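You operate a simulated robot arm through the tools that you are given. There is no shell and no other tool. Be economical: measure what you need, move in short steps, check, and stop when the job is done.

The job below is to be done with a simulated two-armed robot. You get a single attempt, and the scene is never put back.

TASK
Cover the sump and start a rinse at speed 03.
Fine: black grate on the ledge, blue cover on the opening, then open the Waste valve; valve open and dial set before you press Start; the pump keeps running; the green basket, long red lever and other valves stay.
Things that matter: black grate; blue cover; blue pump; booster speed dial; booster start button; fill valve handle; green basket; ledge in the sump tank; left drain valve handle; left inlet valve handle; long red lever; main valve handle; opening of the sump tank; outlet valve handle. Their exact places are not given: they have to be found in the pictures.

It is judged by the outcome, as a careful person would: the job done as asked, and still so three seconds after it is handed in. It fails if anything else is knocked over, pushed out of place, dropped, spilled or broken. Lids that push on must go on centred and level and be pressed home; caps that screw on are set level and turned clockwise until they are tight.

THE ROBOT
Two 7-joint arms with fingered hands on one trunk, on a base that drives. Base frame: it is fixed to the floor where the robot stands at the start and does not move with it; the origin is under the middle of the robot, x ahead of it, y to its left, z up. Lengths are in mm, angles in degrees, forces in N, time in s.
The left shoulder is at the start at [70, 142, 1227], the right one opposite. With the tool pointing down near the work surface each hand reaches from about 100 to 460 mm from the robot's upright axis, wherever it stands, measured 20 degrees to its own side. Places, roughly: blue cover (21x18x6 cm) [500, -400, 800]; blue pump [700, 700, 900]; booster speed dial [800, -500, 800]; booster start button [800, -400, 900]; fill valve handle [1200, 1200, 800]; ledge in the sump tank [500, -700, 400]; left drain valve handle [1200, 600, 700]; left inlet valve handle [900, 500, 900]; long red lever [1000, -800, 800]; main valve handle [900, -100, 900]; opening of the sump tank [500, -700, 400]; outlet valve handle [700, 1000, 900]; priming valve handle [600, 600, 1000]; rear pump display [700, -400, 800]; right drain valve handle [1200, 900, 700]; right inlet valve handle [900, 900, 900]. Payload 3.6 kg a hand.
Tool frame (each hand has its own): the origin (TCP) lies between the finger pads and is the grasp point; the fingertips stand 25 mm ahead of it; z points along the fingers, y is the line along which they close. The gripper opens to 88 mm. The gripper's body begins 29 mm behind the TCP. The gripper is a hand of 5 fingers: y runs from the thumb to the fingers, the wrist lies at [-13, -97, -162] in the tool frame.
Orientation is that of the tool frame in the base frame, as a unit quaternion [x, y, z, w]. With the fingers straight down and the wrist toward the robot, the tool's x, y and z point along [0, 1, 0], [1, 0, 0] and [0, 0, -1] of the base frame.

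THE INTERFACE
- The arms move only by the tool send_rows. It takes "left_moves", "right_moves" or both (then of equal length, played together; a hand with none holds still); each is a list of rows, each a list of 6 numbers: the turn, a rotation vector about the base's x, y, z in units of 6 degrees (1.0 is 6 degrees), then the shift along the base's x, y, z in units of 25 mm (1.0 is 25 mm). In form: [[rx, ry, rz, tx, ty, tz], ...]. A call has 1 to 12 rows; each row shifts and turns the commanded pose from where the row before left it. A call with a number of a shift or a turn outside -1 to 1 is refused whole. Each row takes 0.2 s and may step no farther than 50 mm and 8.6 degrees from the row before; otherwise, the whole call is refused. Where a pose cannot be reached the arm comes as near as it can. A force on the tool above 90 N (or 10 N above the force at the start of the call, whichever is more), or a blocked arm, ends the call early, and 0.2 s more pass. In this call time passes only in rows, and 0.2 s behind the last. It gives the time, the measured TCP pose, the force on the tool (base axes), the opening and the grip force at its end, in the units of the frame above (readings bear some noise), with the torque about the TCP (base axes, N m) and any sound that the robot's microphone picked up, and new pictures: "show" is both (left out), scene, wrist or none (wrist: the cameras of the hands that moved).
- Cameras (640 x 400 px; columns grow to the right, rows downward): "scene" is now at [133.8, -26.7, 1460.4]; the picture's right is [-0.20, -0.98, -0.00], its down [-0.60, 0.12, -0.79] and it looks along [0.77, -0.15, -0.61] (base axes); focal length 262 px, centre (320, 200). "left" rides on the left gripper at [-59, -79, -105] in its tool frame; the picture's right is [-0.73, -0.32, 0.61], its down [0.62, -0.68, 0.38] and it looks along [0.29, 0.66, 0.70] (tool axes); focal length 234 px, centre (320, 200). "right" rides on the right gripper at [59, -79, -105] in its tool frame; the picture's right is [-0.73, 0.32, -0.61], its down [-0.62, -0.68, 0.38] and it looks along [-0.29, 0.66, 0.70] (tool axes); focal length 234 px, centre (320, 200).
- lift_body(by): slides the trunk up (or, below 0, down) by that many mm; the arms and the scene camera ride with it, the base frame stays. It gives what a move gives, with no picture.
- drive_base(legs): drives the robot by 1 to 6 legs, each [ahead, left, turn to the left] in mm, mm and degrees, along the robot's own axes; the way and the turn of a leg run together, so that a leg with both is an arc; at most 1500 mm and 180 degrees a leg. The arms and the cameras ride along, it lands a little off, and it stops where it bumps. It gives what a move gives, and a new picture of the scene camera.
- set_fingers(index, middle, ring, little, thumb_bend, thumb_turn, hand): sets how far each is bent, from 0 (flat) to 1 (curled in); at 0.3 the hand is open as for a grip, at 0.7 the pads meet at the TCP. One left out holds its place. A second passes; each finger stops where it meets its share of the squeeze, and holds until it gets a number again. It is the only way to open and close the hand. It gives what a move gives, with no picture; readings hold the bend of each and the force on index, middle, ring, little, thumb and palm. thumb_turn goes from beside the hand (0) to across from the fingers (1), as for a grip.
- pan_tilt(pan, tilt): turns the head with the scene camera to pan (to the left, within 86 degrees either way) and tilt (down, from -29 to 69), counted from straight ahead of the robot. It gives what a move gives, and a new picture of the scene camera.
- probe_pixels(camera, pixels): for up to 12 pixels [column, row] of the newest picture of that camera ("zoom" is the newest enlarged one), the place [x, y, z] in the base frame of the surface seen there, good to about 2 mm, but the place of the scene camera against the robot may be out by one fixed shift of up to 18 mm in any direction. No time passes.
- inspect(camera, box): a new picture of the part [left, top, right, bottom] of that camera's present view, enlarged. No time passes.
- close_job(): hands the job in; it is judged then, once.

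Work in short steps. Measure before you move; look again where a grasp or a placing could have gone wrong, and mend it. You have 80 turns and 260 pictures in all, those below and enlarged ones among them. Open the grippers and draw the arms clear of the work before you hand the job in, unless the task says otherwise; then end with one line.

The tools are called after "Call:" by a JSON object that holds its "name" and its "arguments". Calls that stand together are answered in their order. send_rows: Moves the arms, as the interface text tells. Its arguments: {"type":"object","properties":{"left_moves":{"type":"array"},"right_moves":{"type":"array"},"show":{"type":"string","enum":["both","scene","wrist","none"]}},"required":[]} The other tools are called the same way: lift_body (by) slides the trunk up or down; set_fingers (index, middle, ring, little, thumb_bend, thumb_turn, hand) moves the fingers one by one; drive_base (legs) drives the base; pan_tilt (pan, tilt) turns the head that bears the scene camera; probe_pixels (camera, pixels) gives the place of the surface under pixels of a picture; inspect (camera, box) takes an enlarged picture of a part of a camera's view; close_job () hands the job in.

At the start:

```text
time: 0.0
left_eef_pos: [561.7, -78.2, 1209.3]
left_tcp_rot: [0.707, 0.707, 0.0, 0.0]
left_contact_force: [0.2, -0.1, -0.8]
left_torque: [-0.01, 0.01, 0.0]
left_gripper_width: 87.5
left_finger_force: 0.0
left_shape: jaw
left_bend: [0.3, 0.3, 0.3, 0.3, 0.3, 0.98]
left_finger forces: [0.0, 0.0, 0.0, 0.1, 0.1, 0.0]
right_eef_pos: [389.8, -412.9, 1181.5]
right_tcp_rot: [0.708, 0.707, 0.001, 0.0]
right_contact_force: [-0.8, 0.0, 0.1]
right_torque: [-0.02, 0.01, 0.01]
right_gripper_width: 87.7
right_finger_force: 0.1
right_shape: jaw
right_bend: [0.3, 0.3, 0.3, 0.3, 0.3, 0.98]
right_finger forces: [0.0, 0.1, 0.0, 0.0, 0.0, 0.0]
trunk travel left (down, up): [-763.0, 177.0]
robot x, y, heading: [1.0, -2.8, -0.4]
head pan, tilt: [-11.3, 37.9]
```

scene: 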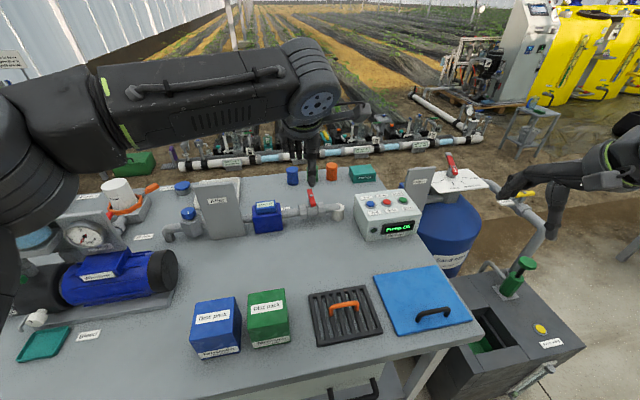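
right: 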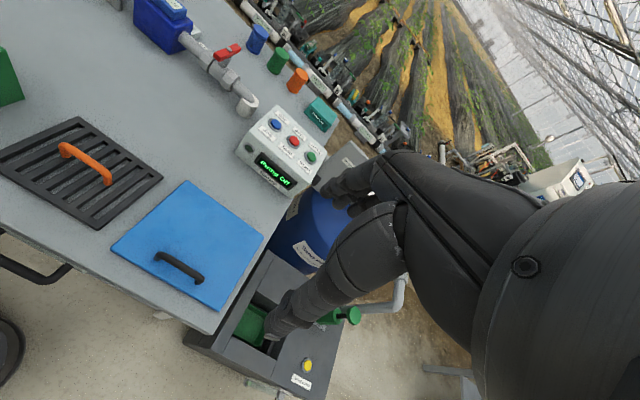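
left: 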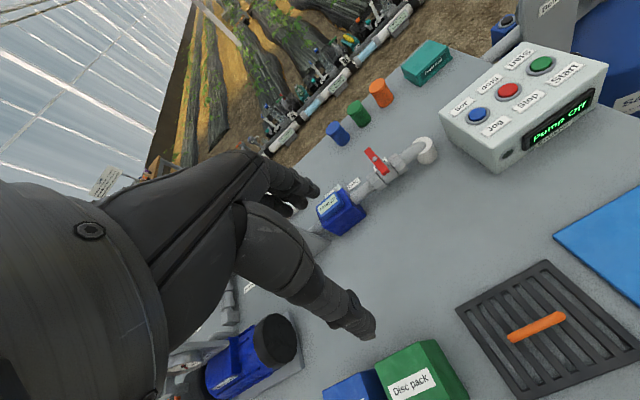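

The picture shows the grate at about (345,315), the blue cover at (423,300), the control box at (388,215), and the sump tank at (500,340). I enlarge these areas to read the labels.

Call:
{"name": "inspect", "arguments": {"camera": "scene", "box": [300, 140, 460, 240]}}

Call:
{"name": "inspect", "arguments": {"camera": "scene", "box": [400, 150, 600, 275]}}

Call:
{"name": "inspect", "arguments": {"camera": "scene", "box": [400, 240, 600, 400]}}

Call:
{"name": "inspect", "arguments": {"camera": "scene", "box": [0, 150, 340, 362]}}

Call:
{"name": "inspect", "arguments": {"camera": "left", "box": [420, 20, 640, 180]}}

```text
4.00 times, centred on (380, 190) of scene
```

zoom: 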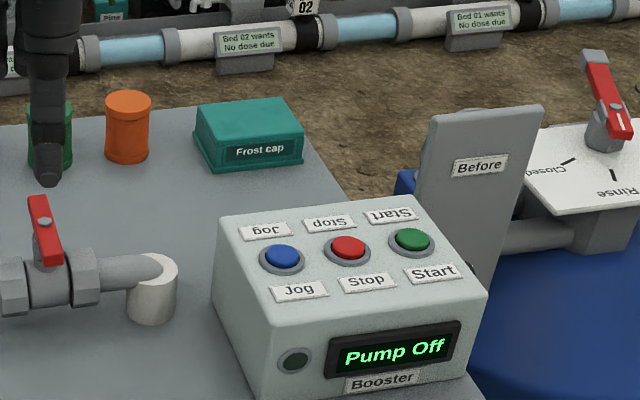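

```text
3.20 times, centred on (500, 212) of scene
```

zoom: 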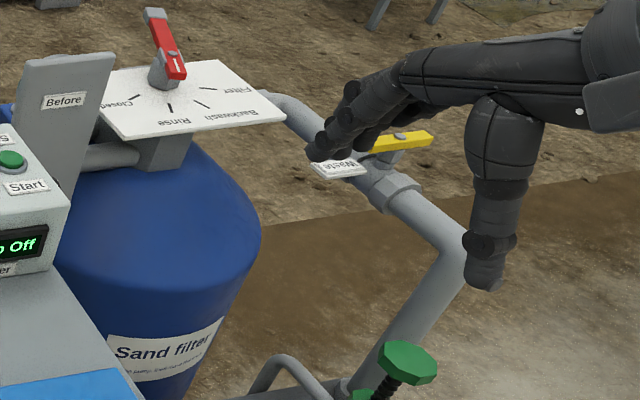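

```text
2.50 times, centred on (500, 320) of scene
```

zoom: 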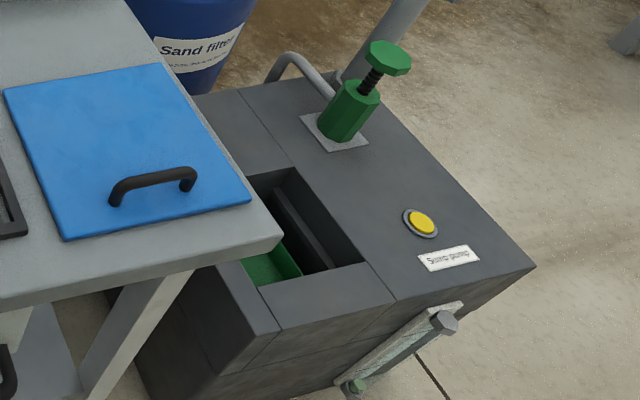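

```text
1.88 times, centred on (170, 256) of scene
```

zoom: 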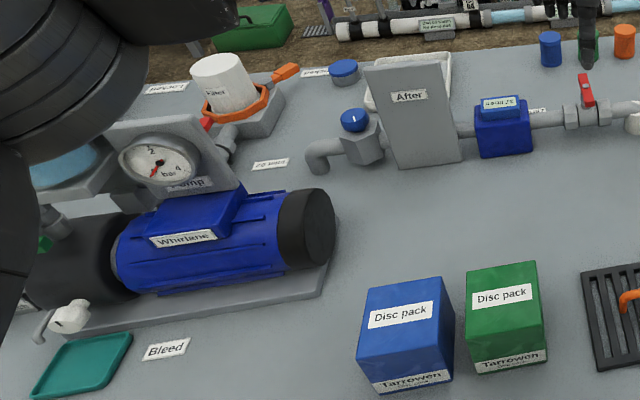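

```text
2.50 times, centred on (530, 100) of left
```

zoom: 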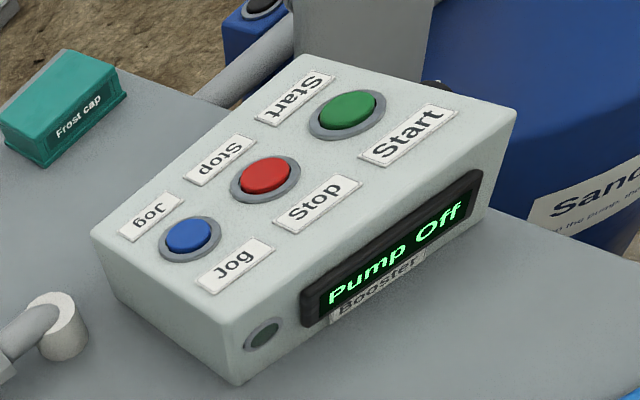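

Next I probe the grate, cover, box, valve and tank in the scene and wrist pictures, using shared features to find the scene camera's shift.

Call:
{"name": "probe_pixels", "arguments": {"camera": "scene", "pixels": [[343, 306], [309, 295], [366, 287], [384, 331], [318, 346], [374, 276], [437, 266], [471, 319], [399, 335], [432, 314], [372, 204], [402, 199]]}}

Call:
{"name": "probe_pixels", "arguments": {"camera": "scene", "pixels": [[530, 194], [515, 198], [475, 298], [515, 323], [522, 331], [455, 350], [541, 330], [526, 263], [585, 348], [452, 160], [427, 234], [465, 342]]}}

Call:
{"name": "probe_pixels", "arguments": {"camera": "right", "pixels": [[85, 163], [77, 117], [163, 180], [96, 229], [188, 181], [264, 236], [217, 309], [112, 247], [180, 266], [293, 141], [310, 157], [275, 123]]}}

Call:
{"name": "probe_pixels", "arguments": {"camera": "left", "pixels": [[508, 90], [542, 64], [478, 114], [536, 324]]}}

Call:
{"name": "pan_tilt", "arguments": {"pan": -50, "tilt": 45}}

```text
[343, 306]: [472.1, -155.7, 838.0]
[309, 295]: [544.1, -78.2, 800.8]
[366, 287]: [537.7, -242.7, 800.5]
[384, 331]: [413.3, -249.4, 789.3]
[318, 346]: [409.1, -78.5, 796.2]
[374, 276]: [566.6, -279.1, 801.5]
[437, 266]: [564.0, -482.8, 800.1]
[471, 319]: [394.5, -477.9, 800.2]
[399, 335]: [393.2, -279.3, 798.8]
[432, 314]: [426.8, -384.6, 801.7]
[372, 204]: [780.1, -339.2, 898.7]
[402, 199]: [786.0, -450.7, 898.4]
```

```text
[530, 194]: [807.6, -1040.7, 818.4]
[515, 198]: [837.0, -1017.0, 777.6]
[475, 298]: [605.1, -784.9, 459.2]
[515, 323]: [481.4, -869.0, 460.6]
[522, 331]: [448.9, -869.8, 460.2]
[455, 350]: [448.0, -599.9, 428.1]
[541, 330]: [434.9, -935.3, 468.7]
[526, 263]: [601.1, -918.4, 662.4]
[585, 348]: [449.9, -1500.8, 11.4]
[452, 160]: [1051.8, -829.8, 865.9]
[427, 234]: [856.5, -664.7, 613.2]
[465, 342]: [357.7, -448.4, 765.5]
```

```text
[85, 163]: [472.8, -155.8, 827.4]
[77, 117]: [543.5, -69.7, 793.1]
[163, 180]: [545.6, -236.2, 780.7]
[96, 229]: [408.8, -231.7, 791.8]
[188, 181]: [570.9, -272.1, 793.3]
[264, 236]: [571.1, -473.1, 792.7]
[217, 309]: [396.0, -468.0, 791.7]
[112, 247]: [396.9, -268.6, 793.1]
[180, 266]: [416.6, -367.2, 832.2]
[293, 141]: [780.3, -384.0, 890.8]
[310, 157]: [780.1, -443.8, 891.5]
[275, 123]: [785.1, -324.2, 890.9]
```

```text
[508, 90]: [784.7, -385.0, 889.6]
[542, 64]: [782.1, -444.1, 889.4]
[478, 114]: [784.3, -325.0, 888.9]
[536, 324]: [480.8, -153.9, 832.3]
```

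```text
time: 1.1
left_eef_pos: [561.7, -78.4, 1207.7]
left_tcp_rot: [0.707, 0.707, 0.0, -0.001]
left_contact_force: [-0.6, 0.0, -0.6]
left_torque: [0.0, -0.01, -0.01]
left_gripper_width: 87.7
left_finger_force: 0.2
left_shape: jaw
left_bend: [0.3, 0.3, 0.3, 0.3, 0.3, 0.98]
left_finger forces: [0.0, 0.1, 0.1, 0.1, 0.1, 0.0]
right_eef_pos: [388.9, -412.7, 1181.9]
right_tcp_rot: [0.707, 0.707, 0.001, -0.001]
right_contact_force: [0.1, 0.5, 0.2]
right_torque: [-0.01, 0.0, 0.02]
right_gripper_width: 87.6
right_finger_force: 0.1
right_shape: jaw
right_bend: [0.3, 0.3, 0.3, 0.3, 0.3, 0.98]
right_finger forces: [0.1, 0.0, 0.0, 0.0, 0.1, 0.1]
trunk travel left (down, up): [-763.0, 177.0]
robot x, y, heading: [-3.3, -1.3, -0.0]
head pan, tilt: [-50.0, 45.0]
```

scene: 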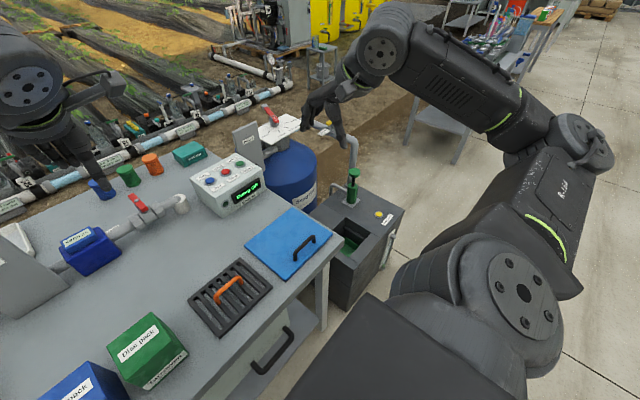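

The shift is about (+4, +9, -8) mm from scene to truth. I now look closer at the tank, box and valve.

Call:
{"name": "inspect", "arguments": {"camera": "scene", "box": [300, 160, 420, 300]}}

Call:
{"name": "probe_pixels", "arguments": {"camera": "scene", "pixels": [[363, 203], [405, 209], [378, 308], [347, 234], [333, 262], [371, 237], [350, 268], [379, 214]]}}

Call:
{"name": "inspect", "arguments": {"camera": "scene", "box": [180, 220, 340, 340]}}

Call:
{"name": "inspect", "arguments": {"camera": "scene", "box": [180, 100, 340, 220]}}

```text
2.86 times, centred on (360, 230) of scene
```

zoom: 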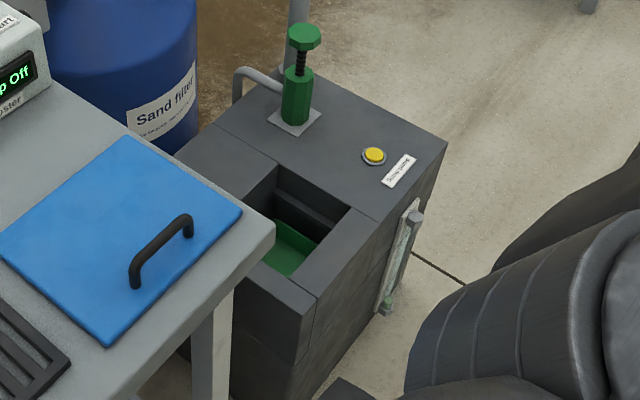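

```text
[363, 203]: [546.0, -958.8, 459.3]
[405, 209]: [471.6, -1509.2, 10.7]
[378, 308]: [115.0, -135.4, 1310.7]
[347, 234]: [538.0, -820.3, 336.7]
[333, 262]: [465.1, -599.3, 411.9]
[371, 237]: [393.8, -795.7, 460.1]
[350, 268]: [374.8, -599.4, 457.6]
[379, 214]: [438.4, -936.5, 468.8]
```

```text
3.33 times, centred on (260, 280) of scene
```

zoom: 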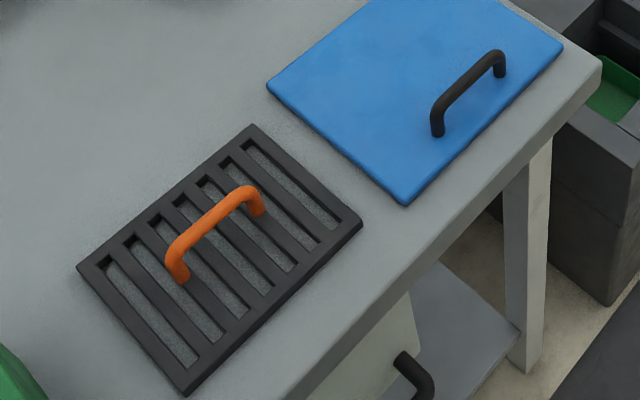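

```text
3.33 times, centred on (260, 160) of scene
```

zoom: 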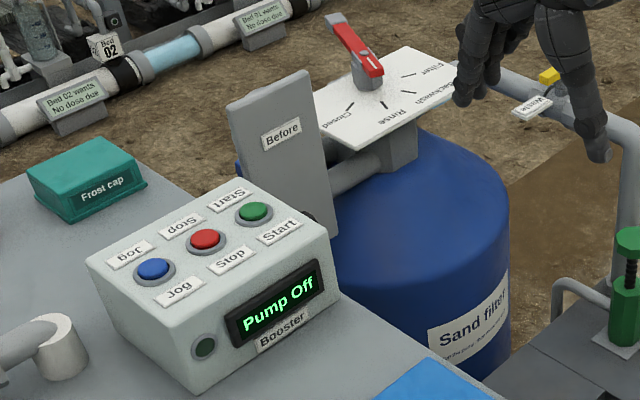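

Before picking, I drive right about 650 mm (arms are all above 1100 mm) to look at the tank opening, the Waste valve and the box's right side from close.

Call:
{"name": "drive_base", "arguments": {"legs": [[0, -650, 0]]}}

Call:
{"name": "pan_tilt", "arguments": {"pan": -5, "tilt": 50}}

Call:
{"name": "inspect", "arguments": {"camera": "scene", "box": [0, 0, 640, 400]}}

```text
time: 4.7
left_eef_pos: [565.2, -726.4, 1208.2]
left_tcp_rot: [0.705, 0.709, 0.001, 0.0]
left_contact_force: [0.2, 0.4, -0.6]
left_torque: [-0.01, 0.0, 0.0]
left_gripper_width: 87.6
left_finger_force: 0.1
left_shape: jaw
left_bend: [0.3, 0.3, 0.3, 0.3, 0.3, 0.98]
left_finger forces: [0.0, 0.0, 0.0, 0.0, 0.0, 0.0]
right_eef_pos: [391.9, -1062.1, 1181.0]
right_tcp_rot: [0.705, 0.709, 0.001, 0.001]
right_contact_force: [-0.5, -0.6, 0.4]
right_torque: [-0.01, 0.01, 0.0]
right_gripper_width: 87.7
right_finger_force: 0.0
right_shape: jaw
right_bend: [0.3, 0.3, 0.3, 0.3, 0.3, 0.98]
right_finger forces: [0.1, 0.0, 0.0, 0.1, 0.1, 0.0]
trunk travel left (down, up): [-763.0, 177.0]
robot x, y, heading: [0.7, -654.4, 0.2]
head pan, tilt: [-50.0, 45.0]
```

scene: 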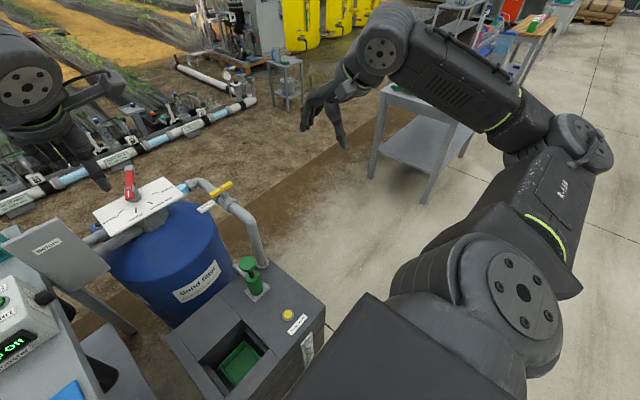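

```text
time: 5.8
left_eef_pos: [564.7, -727.3, 1208.9]
left_tcp_rot: [0.705, 0.709, 0.0, 0.0]
left_contact_force: [-0.3, -0.8, -0.3]
left_torque: [-0.01, 0.0, 0.02]
left_gripper_width: 87.8
left_finger_force: 0.0
left_shape: jaw
left_bend: [0.3, 0.3, 0.3, 0.3, 0.3, 0.98]
left_finger forces: [0.0, 0.1, 0.0, 0.0, 0.1, 0.0]
right_eef_pos: [392.2, -1062.5, 1182.5]
right_tcp_rot: [0.705, 0.709, 0.0, 0.0]
right_contact_force: [0.0, -0.2, -0.4]
right_torque: [-0.01, -0.01, 0.0]
right_gripper_width: 87.9
right_finger_force: 0.0
right_shape: jaw
right_bend: [0.3, 0.3, 0.3, 0.3, 0.3, 0.98]
right_finger forces: [0.0, 0.0, 0.0, 0.0, 0.1, 0.1]
trunk travel left (down, up): [-763.0, 177.0]
robot x, y, heading: [2.1, -649.9, 0.4]
head pan, tilt: [-5.0, 50.0]
```

scene: 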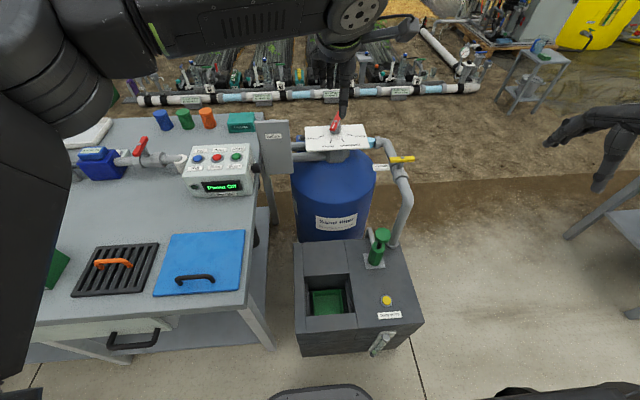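

```text
1.00 times, centred on (320, 200) of scene (not enlarged: the box is as wide or as high as the picture)
```

zoom: 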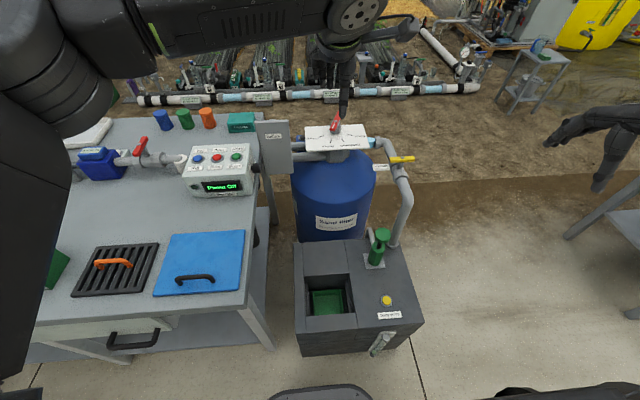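

Very good view: the opening is at (330,295), the knob on the box's right side at about (257,168), the Waste valve at (402,159). I enlarge and probe each.

Call:
{"name": "inspect", "arguments": {"camera": "scene", "box": [280, 230, 440, 350]}}

Call:
{"name": "inspect", "arguments": {"camera": "scene", "box": [180, 130, 310, 210]}}

Call:
{"name": "inspect", "arguments": {"camera": "scene", "box": [330, 120, 430, 200]}}

Call:
{"name": "probe_pixels", "arguments": {"camera": "scene", "pixels": [[307, 277], [351, 275], [306, 315], [355, 312], [297, 241], [302, 333], [352, 250], [350, 290], [344, 290], [325, 300], [312, 282], [422, 322]]}}

Call:
{"name": "probe_pixels", "arguments": {"camera": "scene", "pixels": [[97, 265], [131, 265], [114, 261], [178, 280], [212, 280], [195, 276], [391, 159], [413, 158], [380, 167], [397, 160], [403, 159], [256, 168]]}}

```text
3.33 times, centred on (360, 290) of scene
```

zoom: 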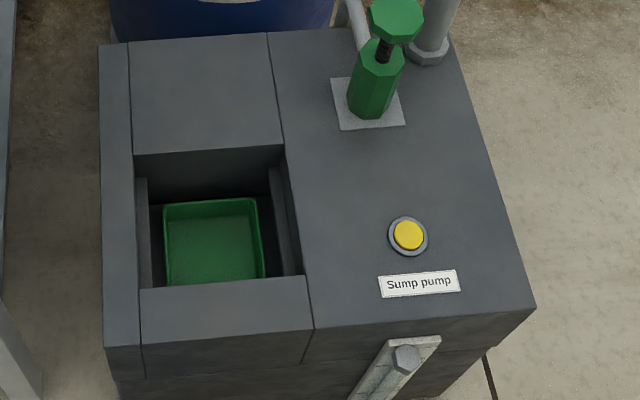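

```text
4.92 times, centred on (245, 170) of scene
```

zoom: 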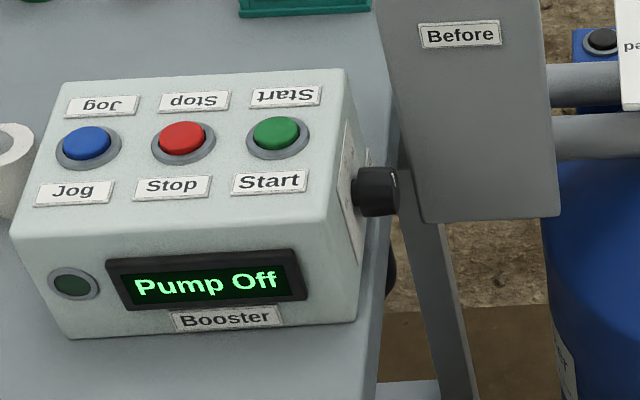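

```text
5.00 times, centred on (380, 160) of scene
```

zoom: 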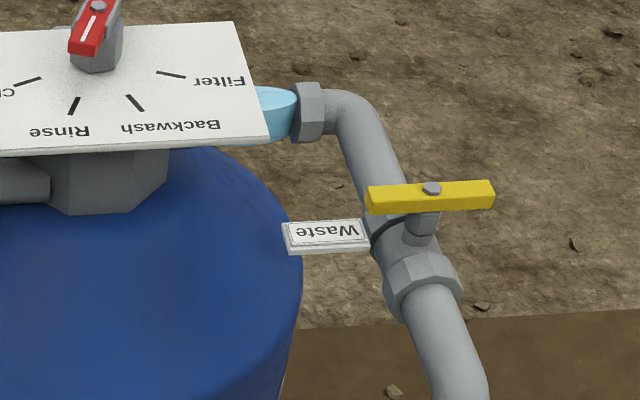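

```text
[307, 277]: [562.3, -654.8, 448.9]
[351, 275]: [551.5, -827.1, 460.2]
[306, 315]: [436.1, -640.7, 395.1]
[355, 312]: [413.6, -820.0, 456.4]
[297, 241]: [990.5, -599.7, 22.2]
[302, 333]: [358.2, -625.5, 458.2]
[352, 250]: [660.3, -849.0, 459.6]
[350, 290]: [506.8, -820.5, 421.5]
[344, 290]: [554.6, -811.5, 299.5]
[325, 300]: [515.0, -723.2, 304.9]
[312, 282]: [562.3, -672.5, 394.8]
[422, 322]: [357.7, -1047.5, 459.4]
```

```text
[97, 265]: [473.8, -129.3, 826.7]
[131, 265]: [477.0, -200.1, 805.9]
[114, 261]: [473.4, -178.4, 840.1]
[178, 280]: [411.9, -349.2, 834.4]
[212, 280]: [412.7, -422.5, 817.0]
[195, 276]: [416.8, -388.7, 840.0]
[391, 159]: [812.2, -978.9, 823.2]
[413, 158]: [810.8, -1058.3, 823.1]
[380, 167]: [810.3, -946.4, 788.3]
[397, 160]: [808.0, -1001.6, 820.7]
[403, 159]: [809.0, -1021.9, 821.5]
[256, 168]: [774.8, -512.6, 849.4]
```

The Waste handle lies at about y -979..-1062, z 813, across its pipe (closed). The dial is a knob on the box's right side. First I move the left hand up and out of the way, then probe more.

Call:
{"name": "send_rows", "arguments": {"left_moves": [[0, 0, 0, -0.4, 1, 0.8], [0, 0, 0, -0.4, 1, 0.8], [0, 0, 0, -0.4, 1, 0.8], [0, 0, 0, -0.4, 1, 0.8], [0, 0, 0, -0.4, 1, 0.8], [0, 0, 0, -0.4, 1, 0.8], [0, 0, 0, -0.4, 1, 0.8], [0, 0, 0, -0.4, 1, 0.8], [0, 0, 0, -0.4, 1, 0.8], [0, 0, 0, -0.4, 1, 0.8]], "show": "scene"}}

Call:
{"name": "probe_pixels", "arguments": {"camera": "scene", "pixels": [[401, 183], [398, 168], [390, 150], [382, 142], [406, 164], [399, 174], [402, 200]]}}

```text
time: 8.0
left_eef_pos: [460.3, -473.6, 1407.4]
left_tcp_rot: [0.706, 0.708, 0.0, 0.0]
left_contact_force: [-0.6, 0.5, 0.6]
left_torque: [-0.01, -0.01, -0.02]
left_gripper_width: 87.7
left_finger_force: 0.1
left_shape: jaw
left_bend: [0.3, 0.3, 0.3, 0.3, 0.3, 0.98]
left_finger forces: [0.1, 0.0, 0.0, 0.0, 0.0, 0.0]
right_eef_pos: [391.2, -1061.2, 1183.8]
right_tcp_rot: [0.705, 0.709, 0.001, 0.001]
right_contact_force: [-0.2, -0.6, 0.9]
right_torque: [0.03, -0.02, -0.04]
right_gripper_width: 87.9
right_finger_force: 0.0
right_shape: jaw
right_bend: [0.3, 0.3, 0.3, 0.3, 0.3, 0.98]
right_finger forces: [0.0, 0.1, 0.0, 0.0, 0.0, 0.0]
trunk travel left (down, up): [-763.0, 177.0]
robot x, y, heading: [3.4, -648.4, 0.6]
head pan, tilt: [-5.0, 50.0]
```

scene: 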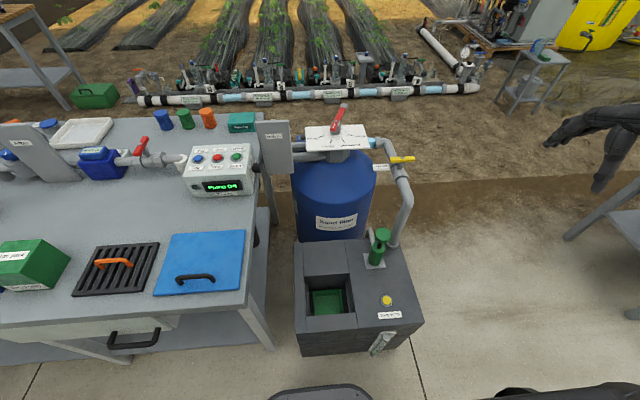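

```text
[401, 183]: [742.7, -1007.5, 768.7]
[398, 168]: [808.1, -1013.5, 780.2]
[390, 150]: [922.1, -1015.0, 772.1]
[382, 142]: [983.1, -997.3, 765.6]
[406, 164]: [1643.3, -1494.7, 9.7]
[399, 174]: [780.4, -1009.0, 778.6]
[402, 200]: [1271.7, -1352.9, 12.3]
```

Left arm is clear. Now I drive back left and then slightly ahead to stand at about (73, -8) so that the grate handle (474, -156, 830) is well within the right hand's reach.

Call:
{"name": "drive_base", "arguments": {"legs": [[0, 640, 0], [70, 0, 0]]}}

Call:
{"name": "pan_tilt", "arguments": {"pan": -15, "tilt": 55}}

```text
time: 12.2
left_eef_pos: [520.6, 177.5, 1408.6]
left_tcp_rot: [0.704, 0.71, 0.001, 0.001]
left_contact_force: [0.2, -0.4, 0.3]
left_torque: [0.01, 0.01, -0.01]
left_gripper_width: 87.7
left_finger_force: 0.1
left_shape: jaw
left_bend: [0.3, 0.3, 0.3, 0.3, 0.3, 0.98]
left_finger forces: [0.0, 0.0, 0.0, 0.0, 0.0, 0.0]
right_eef_pos: [454.5, -409.9, 1183.3]
right_tcp_rot: [0.703, 0.711, 0.002, 0.001]
right_contact_force: [0.5, 0.7, 0.9]
right_torque: [0.02, -0.01, -0.02]
right_gripper_width: 87.9
right_finger_force: 0.0
right_shape: jaw
right_bend: [0.3, 0.3, 0.3, 0.3, 0.3, 0.98]
right_finger forces: [0.0, 0.0, 0.0, 0.0, 0.0, 0.1]
trunk travel left (down, up): [-763.0, 177.0]
robot x, y, heading: [65.7, -3.4, 0.9]
head pan, tilt: [-5.0, 50.0]
```

scene: 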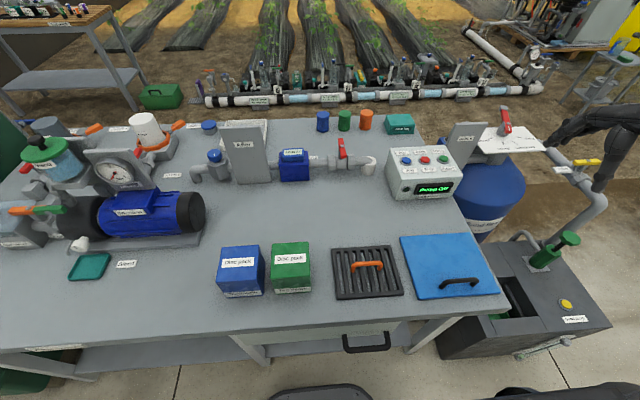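

```text
time: 12.9
left_eef_pos: [526.6, 176.9, 1407.1]
left_tcp_rot: [0.704, 0.71, 0.0, -0.001]
left_contact_force: [-0.7, 0.2, -0.6]
left_torque: [0.0, 0.03, 0.02]
left_gripper_width: 87.3
left_finger_force: 0.2
left_shape: jaw
left_bend: [0.3, 0.3, 0.3, 0.3, 0.3, 0.98]
left_finger forces: [0.0, 0.0, 0.0, 0.0, 0.0, 0.0]
right_eef_pos: [457.8, -410.1, 1182.8]
right_tcp_rot: [0.704, 0.711, 0.0, 0.0]
right_contact_force: [0.1, -0.6, 0.1]
right_torque: [0.03, 0.06, -0.01]
right_gripper_width: 87.7
right_finger_force: 0.2
right_shape: jaw
right_bend: [0.3, 0.3, 0.3, 0.3, 0.3, 0.98]
right_finger forces: [0.1, 0.1, 0.1, 0.1, 0.0, 0.1]
trunk travel left (down, up): [-763.0, 177.0]
robot x, y, heading: [65.9, 0.8, 0.4]
head pan, tilt: [-15.0, 55.0]
```

scene: 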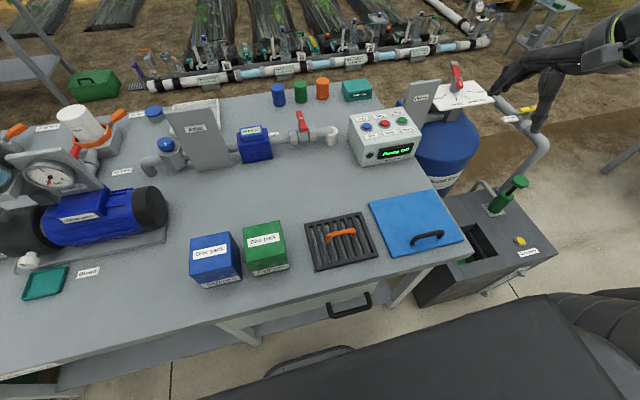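

The robot stands at (66,0). I move the right hand above the grate handle at z≈950.

Call:
{"name": "send_rows", "arguments": {"right_moves": [[0, 0, 0, 0.06, 0.924, -0.8], [0, 0, 0, 0.06, 0.924, -0.8], [0, 0, 0, 0.06, 0.924, -0.8], [0, 0, 0, 0.06, 0.924, -0.8], [0, 0, 0, 0.06, 0.924, -0.8], [0, 0, 0, 0.06, 0.924, -0.8], [0, 0, 0, 0.06, 0.924, -0.8], [0, 0, 0, 0.06, 0.924, -0.8], [0, 0, 0, 0.06, 0.924, -0.8], [0, 0, 0, 0.06, 0.924, -0.8], [0, 0, 0, 0.06, 0.924, -0.8]]}}

```text
time: 15.3
left_eef_pos: [524.9, 179.3, 1406.5]
left_tcp_rot: [0.703, 0.711, -0.001, -0.001]
left_contact_force: [0.2, 0.3, -0.5]
left_torque: [-0.02, 0.09, 0.01]
left_gripper_width: 87.5
left_finger_force: 0.2
left_shape: jaw
left_bend: [0.3, 0.3, 0.3, 0.3, 0.3, 0.98]
left_finger forces: [0.0, 0.0, 0.0, 0.0, 0.0, 0.0]
right_eef_pos: [474.5, -154.8, 960.4]
right_tcp_rot: [0.704, 0.711, 0.001, 0.0]
right_contact_force: [0.6, -0.9, 0.6]
right_torque: [-0.03, -0.01, 0.0]
right_gripper_width: 88.0
right_finger_force: 0.0
right_shape: jaw
right_bend: [0.3, 0.3, 0.3, 0.3, 0.3, 0.98]
right_finger forces: [0.1, 0.1, 0.1, 0.0, 0.0, 0.0]
trunk travel left (down, up): [-763.0, 177.0]
robot x, y, heading: [63.0, -4.0, 0.5]
head pan, tilt: [-15.0, 55.0]
```

scene: 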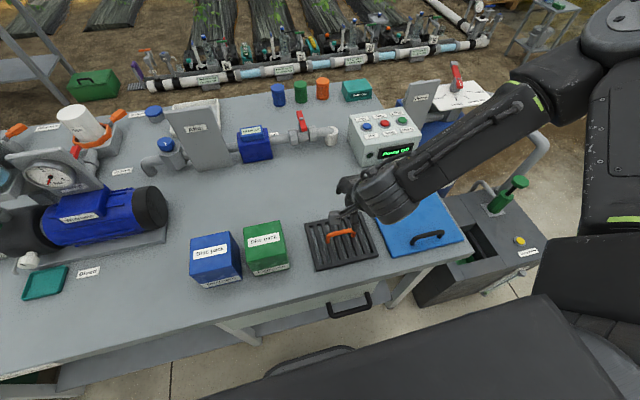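
right: 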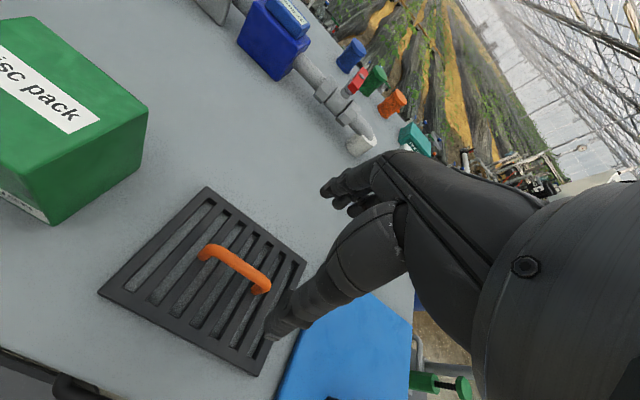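

I probe the orange handle in the wrist picture: ends at about (207,252) and (262,288), and the grate corners.

Call:
{"name": "probe_pixels", "arguments": {"camera": "right", "pixels": [[203, 253], [235, 259], [264, 285], [220, 250], [250, 272], [205, 188], [99, 294], [306, 263], [260, 374], [232, 204]]}}

Call:
{"name": "inspect", "arguments": {"camera": "right", "box": [90, 180, 330, 380]}}

```text
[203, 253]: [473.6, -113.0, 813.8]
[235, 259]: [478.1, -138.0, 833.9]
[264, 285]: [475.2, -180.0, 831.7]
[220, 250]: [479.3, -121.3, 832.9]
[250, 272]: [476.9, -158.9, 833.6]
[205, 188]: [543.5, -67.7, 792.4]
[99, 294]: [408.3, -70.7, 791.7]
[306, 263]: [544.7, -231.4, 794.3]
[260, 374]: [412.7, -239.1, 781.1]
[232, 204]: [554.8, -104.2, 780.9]
```

```text
2.00 times, centred on (210, 280) of right
```

zoom: 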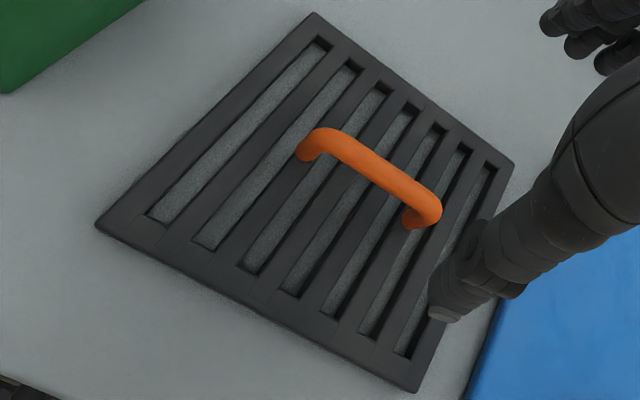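

Handle centre is (476,-150), top 834. I descend to TCP z≈828.

Call:
{"name": "send_rows", "arguments": {"right_moves": [[0, 0, 0, 0.02, 0.04, -0.9], [0, 0, 0, 0.02, 0.04, -0.9], [0, 0, 0, 0.02, 0.04, -0.9], [0, 0, 0, 0.02, 0.04, -0.9], [0, 0, 0, 0.02, 0.04, -0.9], [0, 0, 0, 0, 0, -0.8]], "show": "wrist"}}

```text
time: 16.7
left_eef_pos: [523.9, 176.5, 1407.3]
left_tcp_rot: [0.704, 0.71, 0.0, 0.0]
left_contact_force: [-0.1, 0.7, 0.2]
left_torque: [0.0, -0.02, 0.01]
left_gripper_width: 87.5
left_finger_force: 0.1
left_shape: jaw
left_bend: [0.3, 0.3, 0.3, 0.3, 0.3, 0.98]
left_finger forces: [0.0, 0.1, 0.1, 0.0, 0.1, 0.0]
right_eef_pos: [477.8, -199.3, 896.2]
right_tcp_rot: [0.703, 0.712, 0.001, 0.0]
right_contact_force: [-0.1, 0.1, -0.2]
right_torque: [0.0, -0.01, 0.0]
right_gripper_width: 87.8
right_finger_force: 0.0
right_shape: jaw
right_bend: [0.3, 0.3, 0.3, 0.3, 0.3, 0.98]
right_finger forces: [0.0, 0.0, 0.0, 0.0, 0.0, 0.0]
right hand out of reach, approached as far as the arm can: row 2, 3, 4, 5, 6
trunk travel left (down, up): [-763.0, 177.0]
robot x, y, heading: [65.2, 1.9, 0.9]
head pan, tilt: [-15.0, 55.0]
```

right: 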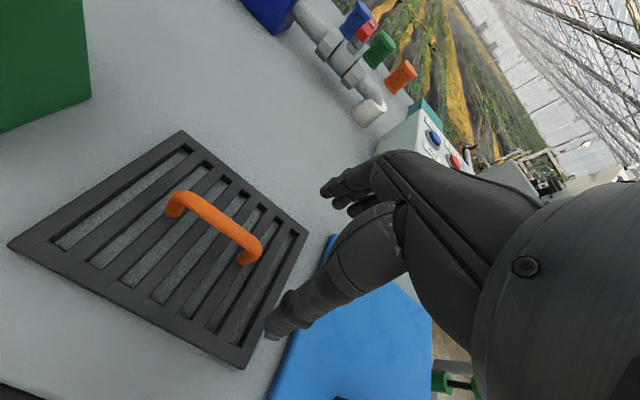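

The arm ran out of reach low down (it slid to y -199, z 896, still clear). I raise the hand and then will lower the trunk so that the arm works higher against the shoulder.

Call:
{"name": "send_rows", "arguments": {"right_moves": [[0, 0, 0, 0, 0, 1], [0, 0, 0, 0, 0, 1], [0, 0, 0, 0, 0, 1], [0, 0, 0, 0, 0, 1], [0, 0, 0, 0, 0, 1], [0, 0, 0, 0, 0, 1], [0, 0, 0, 0, 0, 1], [0, 0, 0, 0, 0, 1], [0, 0, 0, 0, 0, 1], [0, 0, 0, 0, 0, 1]], "show": "none"}}

```text
time: 18.9
left_eef_pos: [523.9, 177.2, 1407.6]
left_tcp_rot: [0.704, 0.71, 0.0, 0.0]
left_contact_force: [0.9, 0.2, -0.2]
left_torque: [-0.04, -0.01, 0.02]
left_gripper_width: 87.7
left_finger_force: 0.2
left_shape: jaw
left_bend: [0.3, 0.3, 0.3, 0.3, 0.3, 0.98]
left_finger forces: [0.1, 0.0, 0.1, 0.0, 0.0, 0.0]
right_eef_pos: [478.1, -197.6, 1146.4]
right_tcp_rot: [0.703, 0.711, 0.0, 0.0]
right_contact_force: [-0.1, 0.2, 0.6]
right_torque: [0.02, -0.02, 0.0]
right_gripper_width: 87.7
right_finger_force: 0.1
right_shape: jaw
right_bend: [0.3, 0.3, 0.3, 0.3, 0.3, 0.98]
right_finger forces: [0.0, 0.1, 0.1, 0.0, 0.1, 0.0]
trunk travel left (down, up): [-763.0, 177.0]
robot x, y, heading: [62.6, -2.0, 0.6]
head pan, tilt: [-15.0, 55.0]
```

Hand is at z 1146. I lower the trunk by 170 mm.

Call:
{"name": "lift_body", "arguments": {"by": -170}}

Call:
{"name": "send_rows", "arguments": {"right_moves": [[0, 0, 0, 0, 0.9, -0.6], [0, 0, 0, 0, 0.9, -0.6], [0, 0, 0, 0, 0, -1], [0, 0, 0, 0, 0, -1]], "show": "none"}}

```text
time: 20.9
left_eef_pos: [524.9, 178.2, 1237.8]
left_tcp_rot: [0.703, 0.711, 0.0, 0.0]
left_contact_force: [0.0, 0.0, 0.8]
left_torque: [0.01, 0.01, 0.02]
left_gripper_width: 87.3
left_finger_force: 0.0
left_shape: jaw
left_bend: [0.3, 0.3, 0.3, 0.3, 0.3, 0.98]
left_finger forces: [0.0, 0.0, 0.0, 0.1, 0.1, 0.1]
right_eef_pos: [479.7, -197.3, 975.9]
right_tcp_rot: [0.703, 0.711, 0.0, 0.0]
right_contact_force: [0.0, 0.5, -0.7]
right_torque: [-0.01, -0.02, -0.03]
right_gripper_width: 87.7
right_finger_force: 0.1
right_shape: jaw
right_bend: [0.3, 0.3, 0.3, 0.3, 0.3, 0.98]
right_finger forces: [0.0, 0.0, 0.0, 0.1, 0.0, 0.0]
trunk travel left (down, up): [-593.0, 347.0]
robot x, y, heading: [61.6, 0.0, 0.5]
head pan, tilt: [-15.0, 55.0]
```

```text
time: 21.9
left_eef_pos: [524.8, 178.1, 1237.7]
left_tcp_rot: [0.704, 0.71, 0.0, -0.001]
left_contact_force: [0.2, -0.6, 0.2]
left_torque: [-0.03, 0.02, -0.05]
left_gripper_width: 87.4
left_finger_force: 0.0
left_shape: jaw
left_bend: [0.3, 0.3, 0.3, 0.3, 0.3, 0.98]
left_finger forces: [0.0, 0.0, 0.1, 0.1, 0.0, 0.0]
right_eef_pos: [478.5, -152.9, 897.2]
right_tcp_rot: [0.704, 0.71, 0.0, 0.001]
right_contact_force: [-0.2, 1.0, -0.8]
right_torque: [-0.01, 0.0, 0.02]
right_gripper_width: 87.7
right_finger_force: 0.1
right_shape: jaw
right_bend: [0.3, 0.3, 0.3, 0.3, 0.3, 0.98]
right_finger forces: [0.1, 0.0, 0.1, 0.1, 0.1, 0.0]
trunk travel left (down, up): [-593.0, 347.0]
robot x, y, heading: [63.3, -5.7, 0.7]
head pan, tilt: [-15.0, 55.0]
```

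It works now; hand at (478.5,-153,897). I go down 69 mm.

Call:
{"name": "send_rows", "arguments": {"right_moves": [[0, 0, 0, -0.04, 0.06, -0.95], [0, 0, 0, -0.04, 0.06, -0.95], [0, 0, 0, 0, 0, -0.88]], "show": "both"}}

```text
time: 22.6
left_eef_pos: [524.4, 176.6, 1238.8]
left_tcp_rot: [0.704, 0.711, 0.0, 0.001]
left_contact_force: [-0.2, 0.0, 0.8]
left_torque: [-0.01, 0.02, 0.03]
left_gripper_width: 87.6
left_finger_force: 0.1
left_shape: jaw
left_bend: [0.3, 0.3, 0.3, 0.3, 0.3, 0.98]
left_finger forces: [0.0, 0.0, 0.0, 0.0, 0.0, 0.0]
right_eef_pos: [477.8, -149.9, 826.1]
right_tcp_rot: [0.703, 0.711, 0.0, -0.001]
right_contact_force: [-0.4, 0.9, 0.2]
right_torque: [0.02, -0.02, -0.03]
right_gripper_width: 87.9
right_finger_force: 0.0
right_shape: jaw
right_bend: [0.3, 0.3, 0.3, 0.3, 0.3, 0.98]
right_finger forces: [0.0, 0.1, 0.0, 0.0, 0.1, 0.1]
trunk travel left (down, up): [-593.0, 347.0]
robot x, y, heading: [63.1, 0.3, 0.8]
head pan, tilt: [-15.0, 55.0]
```

scene: 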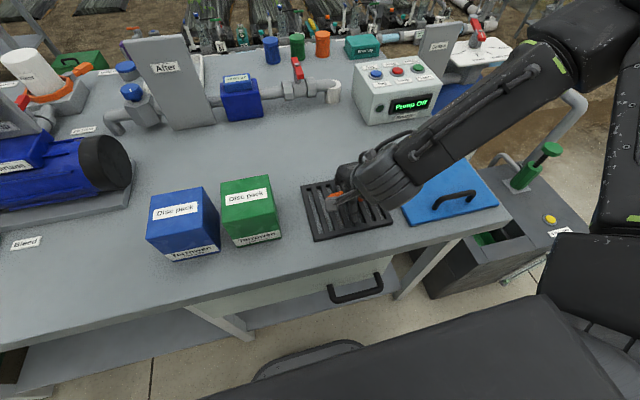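
right: 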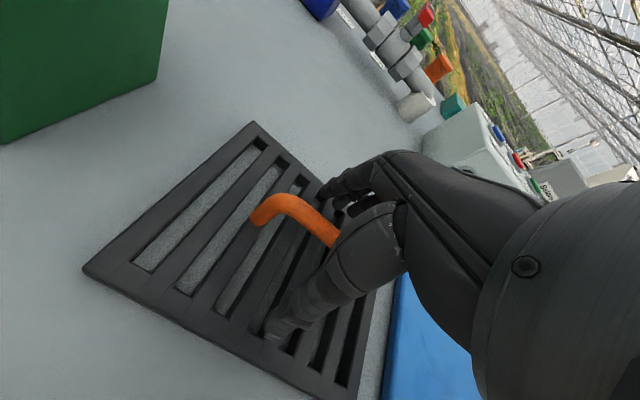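

The bar lies between thumb and fingers. I close the hand.

Call:
{"name": "set_fingers", "arguments": {"hand": "right", "index": 0.85, "middle": 0.85, "ring": 0.85, "little": 0.85, "thumb_bend": 0.85}}

Call:
{"name": "send_rows", "arguments": {"right_moves": [[0, 0, 0, 0, 0, 0.5], [0, 0, 0, 0, 0, 0.5], [0, 0, 0, 0, 0, 0.6]]}}

```text
time: 23.6
left_eef_pos: [524.0, 177.0, 1237.4]
left_tcp_rot: [0.704, 0.711, -0.001, 0.001]
left_contact_force: [0.1, -0.3, 0.7]
left_torque: [-0.04, -0.01, 0.01]
left_gripper_width: 88.0
left_finger_force: 0.1
left_shape: jaw
left_bend: [0.3, 0.3, 0.3, 0.3, 0.3, 0.98]
left_finger forces: [0.0, 0.0, 0.0, 0.1, 0.0, 0.0]
right_eef_pos: [476.1, -150.3, 826.1]
right_tcp_rot: [0.703, 0.711, 0.0, 0.0]
right_contact_force: [-0.1, 1.0, -1.0]
right_torque: [0.11, -0.03, 0.01]
right_gripper_width: 0.0
right_finger_force: 4.2
right_shape: fingers
right_bend: [0.78, 0.84, 0.84, 0.85, 0.77, 0.96]
right_finger forces: [0.0, 3.5, 3.8, 0.7, 0.0, 0.1]
trunk travel left (down, up): [-593.0, 347.0]
robot x, y, heading: [66.5, -2.7, 0.6]
head pan, tilt: [-15.0, 55.0]
```

```text
time: 24.4
left_eef_pos: [524.6, 178.3, 1237.5]
left_tcp_rot: [0.704, 0.711, 0.001, 0.0]
left_contact_force: [0.4, -0.8, 0.7]
left_torque: [-0.01, 0.0, 0.0]
left_gripper_width: 88.0
left_finger_force: 0.0
left_shape: jaw
left_bend: [0.3, 0.3, 0.3, 0.3, 0.3, 0.98]
left_finger forces: [0.1, 0.0, 0.0, 0.0, 0.0, 0.0]
right_eef_pos: [477.2, -151.4, 866.6]
right_tcp_rot: [0.704, 0.71, 0.001, 0.0]
right_contact_force: [-0.1, 0.6, -2.2]
right_torque: [0.0, -0.01, -0.02]
right_gripper_width: 0.1
right_finger_force: 0.6
right_shape: fingers
right_bend: [0.78, 0.84, 0.84, 0.85, 0.77, 0.96]
right_finger forces: [0.0, 2.0, 0.0, 0.0, 0.0, 0.1]
trunk travel left (down, up): [-593.0, 347.0]
robot x, y, heading: [64.7, 2.6, 0.4]
head pan, tilt: [-15.0, 55.0]
```

scene: 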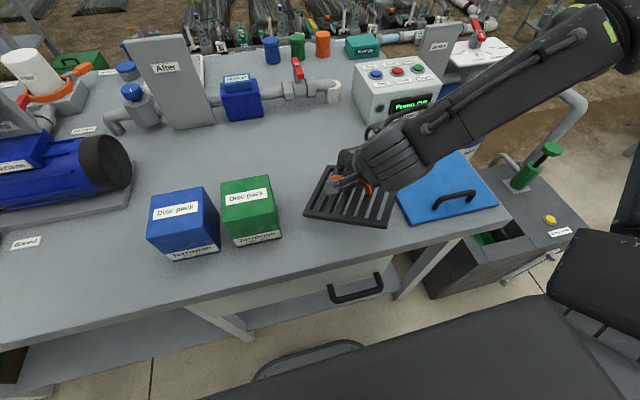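
right: 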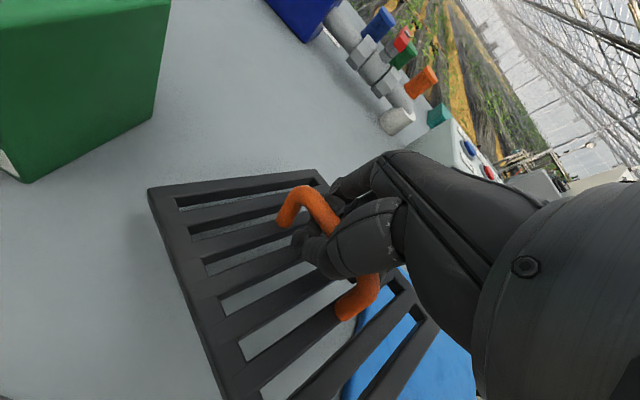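

The grate hangs tilted: fingers closed past the bar. I set it back down and regrip with a gentler closing.

Call:
{"name": "send_rows", "arguments": {"right_moves": [[0, 0, 0, 0, 0, -0.6], [0, 0, 0, 0, 0, -0.5], [0, 0, 0, 0, 0, -0.5]], "show": "wrist"}}

Call:
{"name": "set_fingers", "arguments": {"hand": "right", "index": 0.3, "middle": 0.3, "ring": 0.3, "little": 0.3, "thumb_bend": 0.3, "thumb_turn": 1}}

Call:
{"name": "inspect", "arguments": {"camera": "right", "box": [80, 100, 480, 400]}}

```text
time: 25.2
left_eef_pos: [524.5, 177.0, 1237.7]
left_tcp_rot: [0.703, 0.711, 0.001, 0.0]
left_contact_force: [0.1, 0.2, 0.2]
left_torque: [0.04, 0.0, 0.02]
left_gripper_width: 87.7
left_finger_force: 0.1
left_shape: jaw
left_bend: [0.3, 0.3, 0.3, 0.3, 0.3, 0.98]
left_finger forces: [0.0, 0.0, 0.0, 0.1, 0.1, 0.0]
right_eef_pos: [477.4, -149.6, 828.1]
right_tcp_rot: [0.702, 0.712, 0.002, 0.0]
right_contact_force: [-0.5, -1.0, 0.5]
right_torque: [0.2, -0.08, 0.01]
right_gripper_width: 0.1
right_finger_force: 3.0
right_shape: fingers
right_bend: [0.79, 0.84, 0.84, 0.85, 0.78, 0.95]
right_finger forces: [0.0, 2.8, 3.0, 0.0, 0.1, 0.1]
trunk travel left (down, up): [-593.0, 347.0]
robot x, y, heading: [64.5, -4.5, 0.8]
head pan, tilt: [-15.0, 55.0]
```

right: 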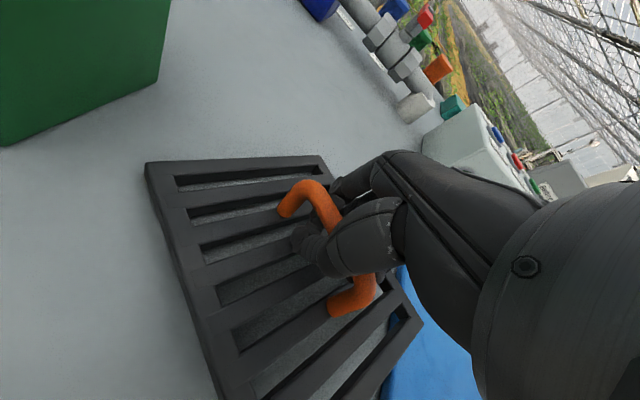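

```text
time: 26.2
left_eef_pos: [524.0, 177.9, 1238.0]
left_tcp_rot: [0.703, 0.711, 0.0, 0.0]
left_contact_force: [0.0, -0.6, 0.5]
left_torque: [-0.01, -0.01, 0.01]
left_gripper_width: 87.8
left_finger_force: 0.0
left_shape: jaw
left_bend: [0.3, 0.3, 0.3, 0.3, 0.3, 0.98]
left_finger forces: [0.0, 0.0, 0.0, 0.0, 0.0, 0.0]
right_eef_pos: [475.8, -150.5, 826.5]
right_tcp_rot: [0.704, 0.71, 0.0, 0.0]
right_contact_force: [0.2, -0.6, 0.6]
right_torque: [0.0, 0.01, -0.01]
right_gripper_width: 84.2
right_finger_force: 0.0
right_shape: fingers
right_bend: [0.3, 0.3, 0.3, 0.3, 0.3, 0.98]
right_finger forces: [0.1, 0.1, 0.1, 0.0, 0.0, 0.0]
trunk travel left (down, up): [-593.0, 347.0]
robot x, y, heading: [64.7, 0.3, 0.7]
head pan, tilt: [-15.0, 55.0]
```

```text
1.33 times, centred on (280, 250) of right
```

zoom: 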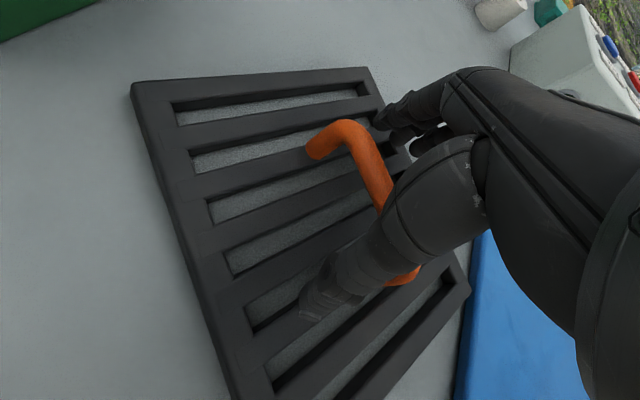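

The grate is flat but yawed. I probe its corners and the handle for the new orientation.

Call:
{"name": "probe_pixels", "arguments": {"camera": "zoom", "pixels": [[135, 88], [366, 70], [468, 285], [310, 150], [350, 127], [385, 190], [410, 278], [238, 390], [175, 200]]}}

Call:
{"name": "inspect", "arguments": {"camera": "scene", "box": [270, 130, 510, 280]}}

```text
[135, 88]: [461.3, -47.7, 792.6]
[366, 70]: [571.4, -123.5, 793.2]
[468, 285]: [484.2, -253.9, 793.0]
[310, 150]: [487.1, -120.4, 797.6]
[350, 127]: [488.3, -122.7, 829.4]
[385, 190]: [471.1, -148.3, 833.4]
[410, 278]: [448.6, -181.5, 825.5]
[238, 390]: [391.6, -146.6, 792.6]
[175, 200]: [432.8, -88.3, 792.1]
```

```text
2.67 times, centred on (390, 205) of scene
```

zoom: 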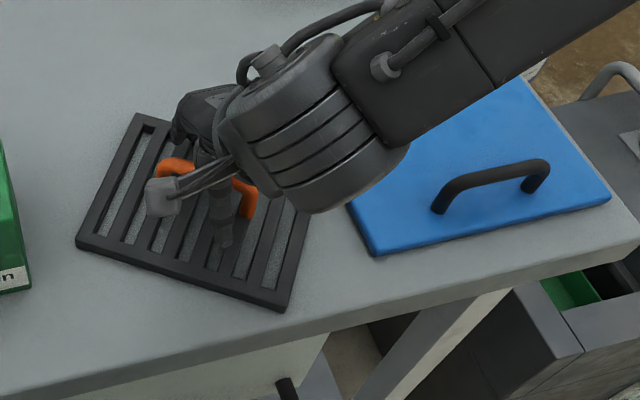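

The grate is yawed by about -34°, centre (473,-151). I turn the hand by -34° in place to match the bar.

Call:
{"name": "send_rows", "arguments": {"right_moves": [[0, 0, -0.95, 0, 0, 0], [0, 0, -0.95, 0, 0, 0], [0, 0, -0.95, -0.04, 0, 0], [0, 0, -0.95, -0.04, 0, 0], [0, 0, -0.95, -0.04, 0, 0], [0, 0, -0.95, 0, 0, 0]], "show": "both"}}

```text
time: 27.6
left_eef_pos: [524.2, 178.3, 1237.0]
left_tcp_rot: [0.703, 0.711, 0.0, 0.0]
left_contact_force: [-0.1, 0.3, 0.7]
left_torque: [0.0, 0.0, -0.01]
left_gripper_width: 87.7
left_finger_force: 0.0
left_shape: jaw
left_bend: [0.3, 0.3, 0.3, 0.3, 0.3, 0.98]
left_finger forces: [0.0, 0.0, 0.0, 0.1, 0.0, 0.0]
right_eef_pos: [477.0, -165.8, 828.5]
right_tcp_rot: [0.881, 0.473, 0.001, -0.003]
right_contact_force: [0.1, -0.4, -0.9]
right_torque: [0.0, -0.01, -0.02]
right_gripper_width: 84.3
right_finger_force: 0.0
right_shape: fingers
right_bend: [0.3, 0.3, 0.3, 0.3, 0.3, 0.98]
right_finger forces: [0.0, 0.1, 0.1, 0.0, 0.0, 0.0]
right hand out of reach, approached as far as the arm can: row 6
trunk travel left (down, up): [-593.0, 347.0]
robot x, y, heading: [66.0, -0.8, 0.6]
head pan, tilt: [-15.0, 55.0]
```

scene: 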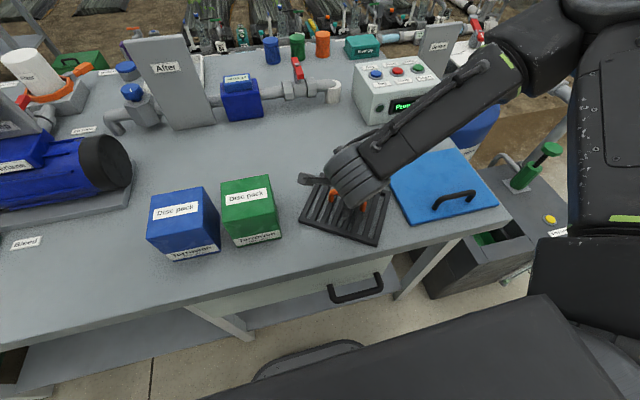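
right: 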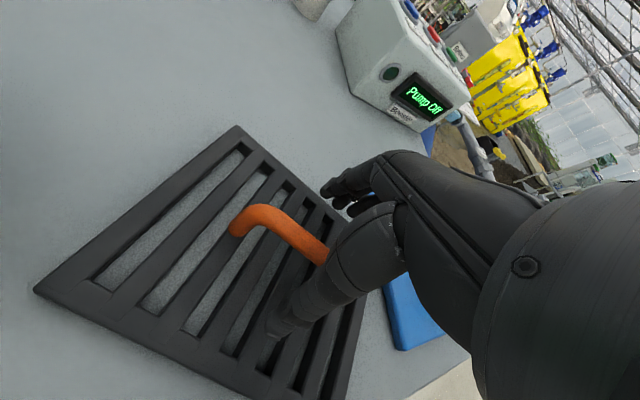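

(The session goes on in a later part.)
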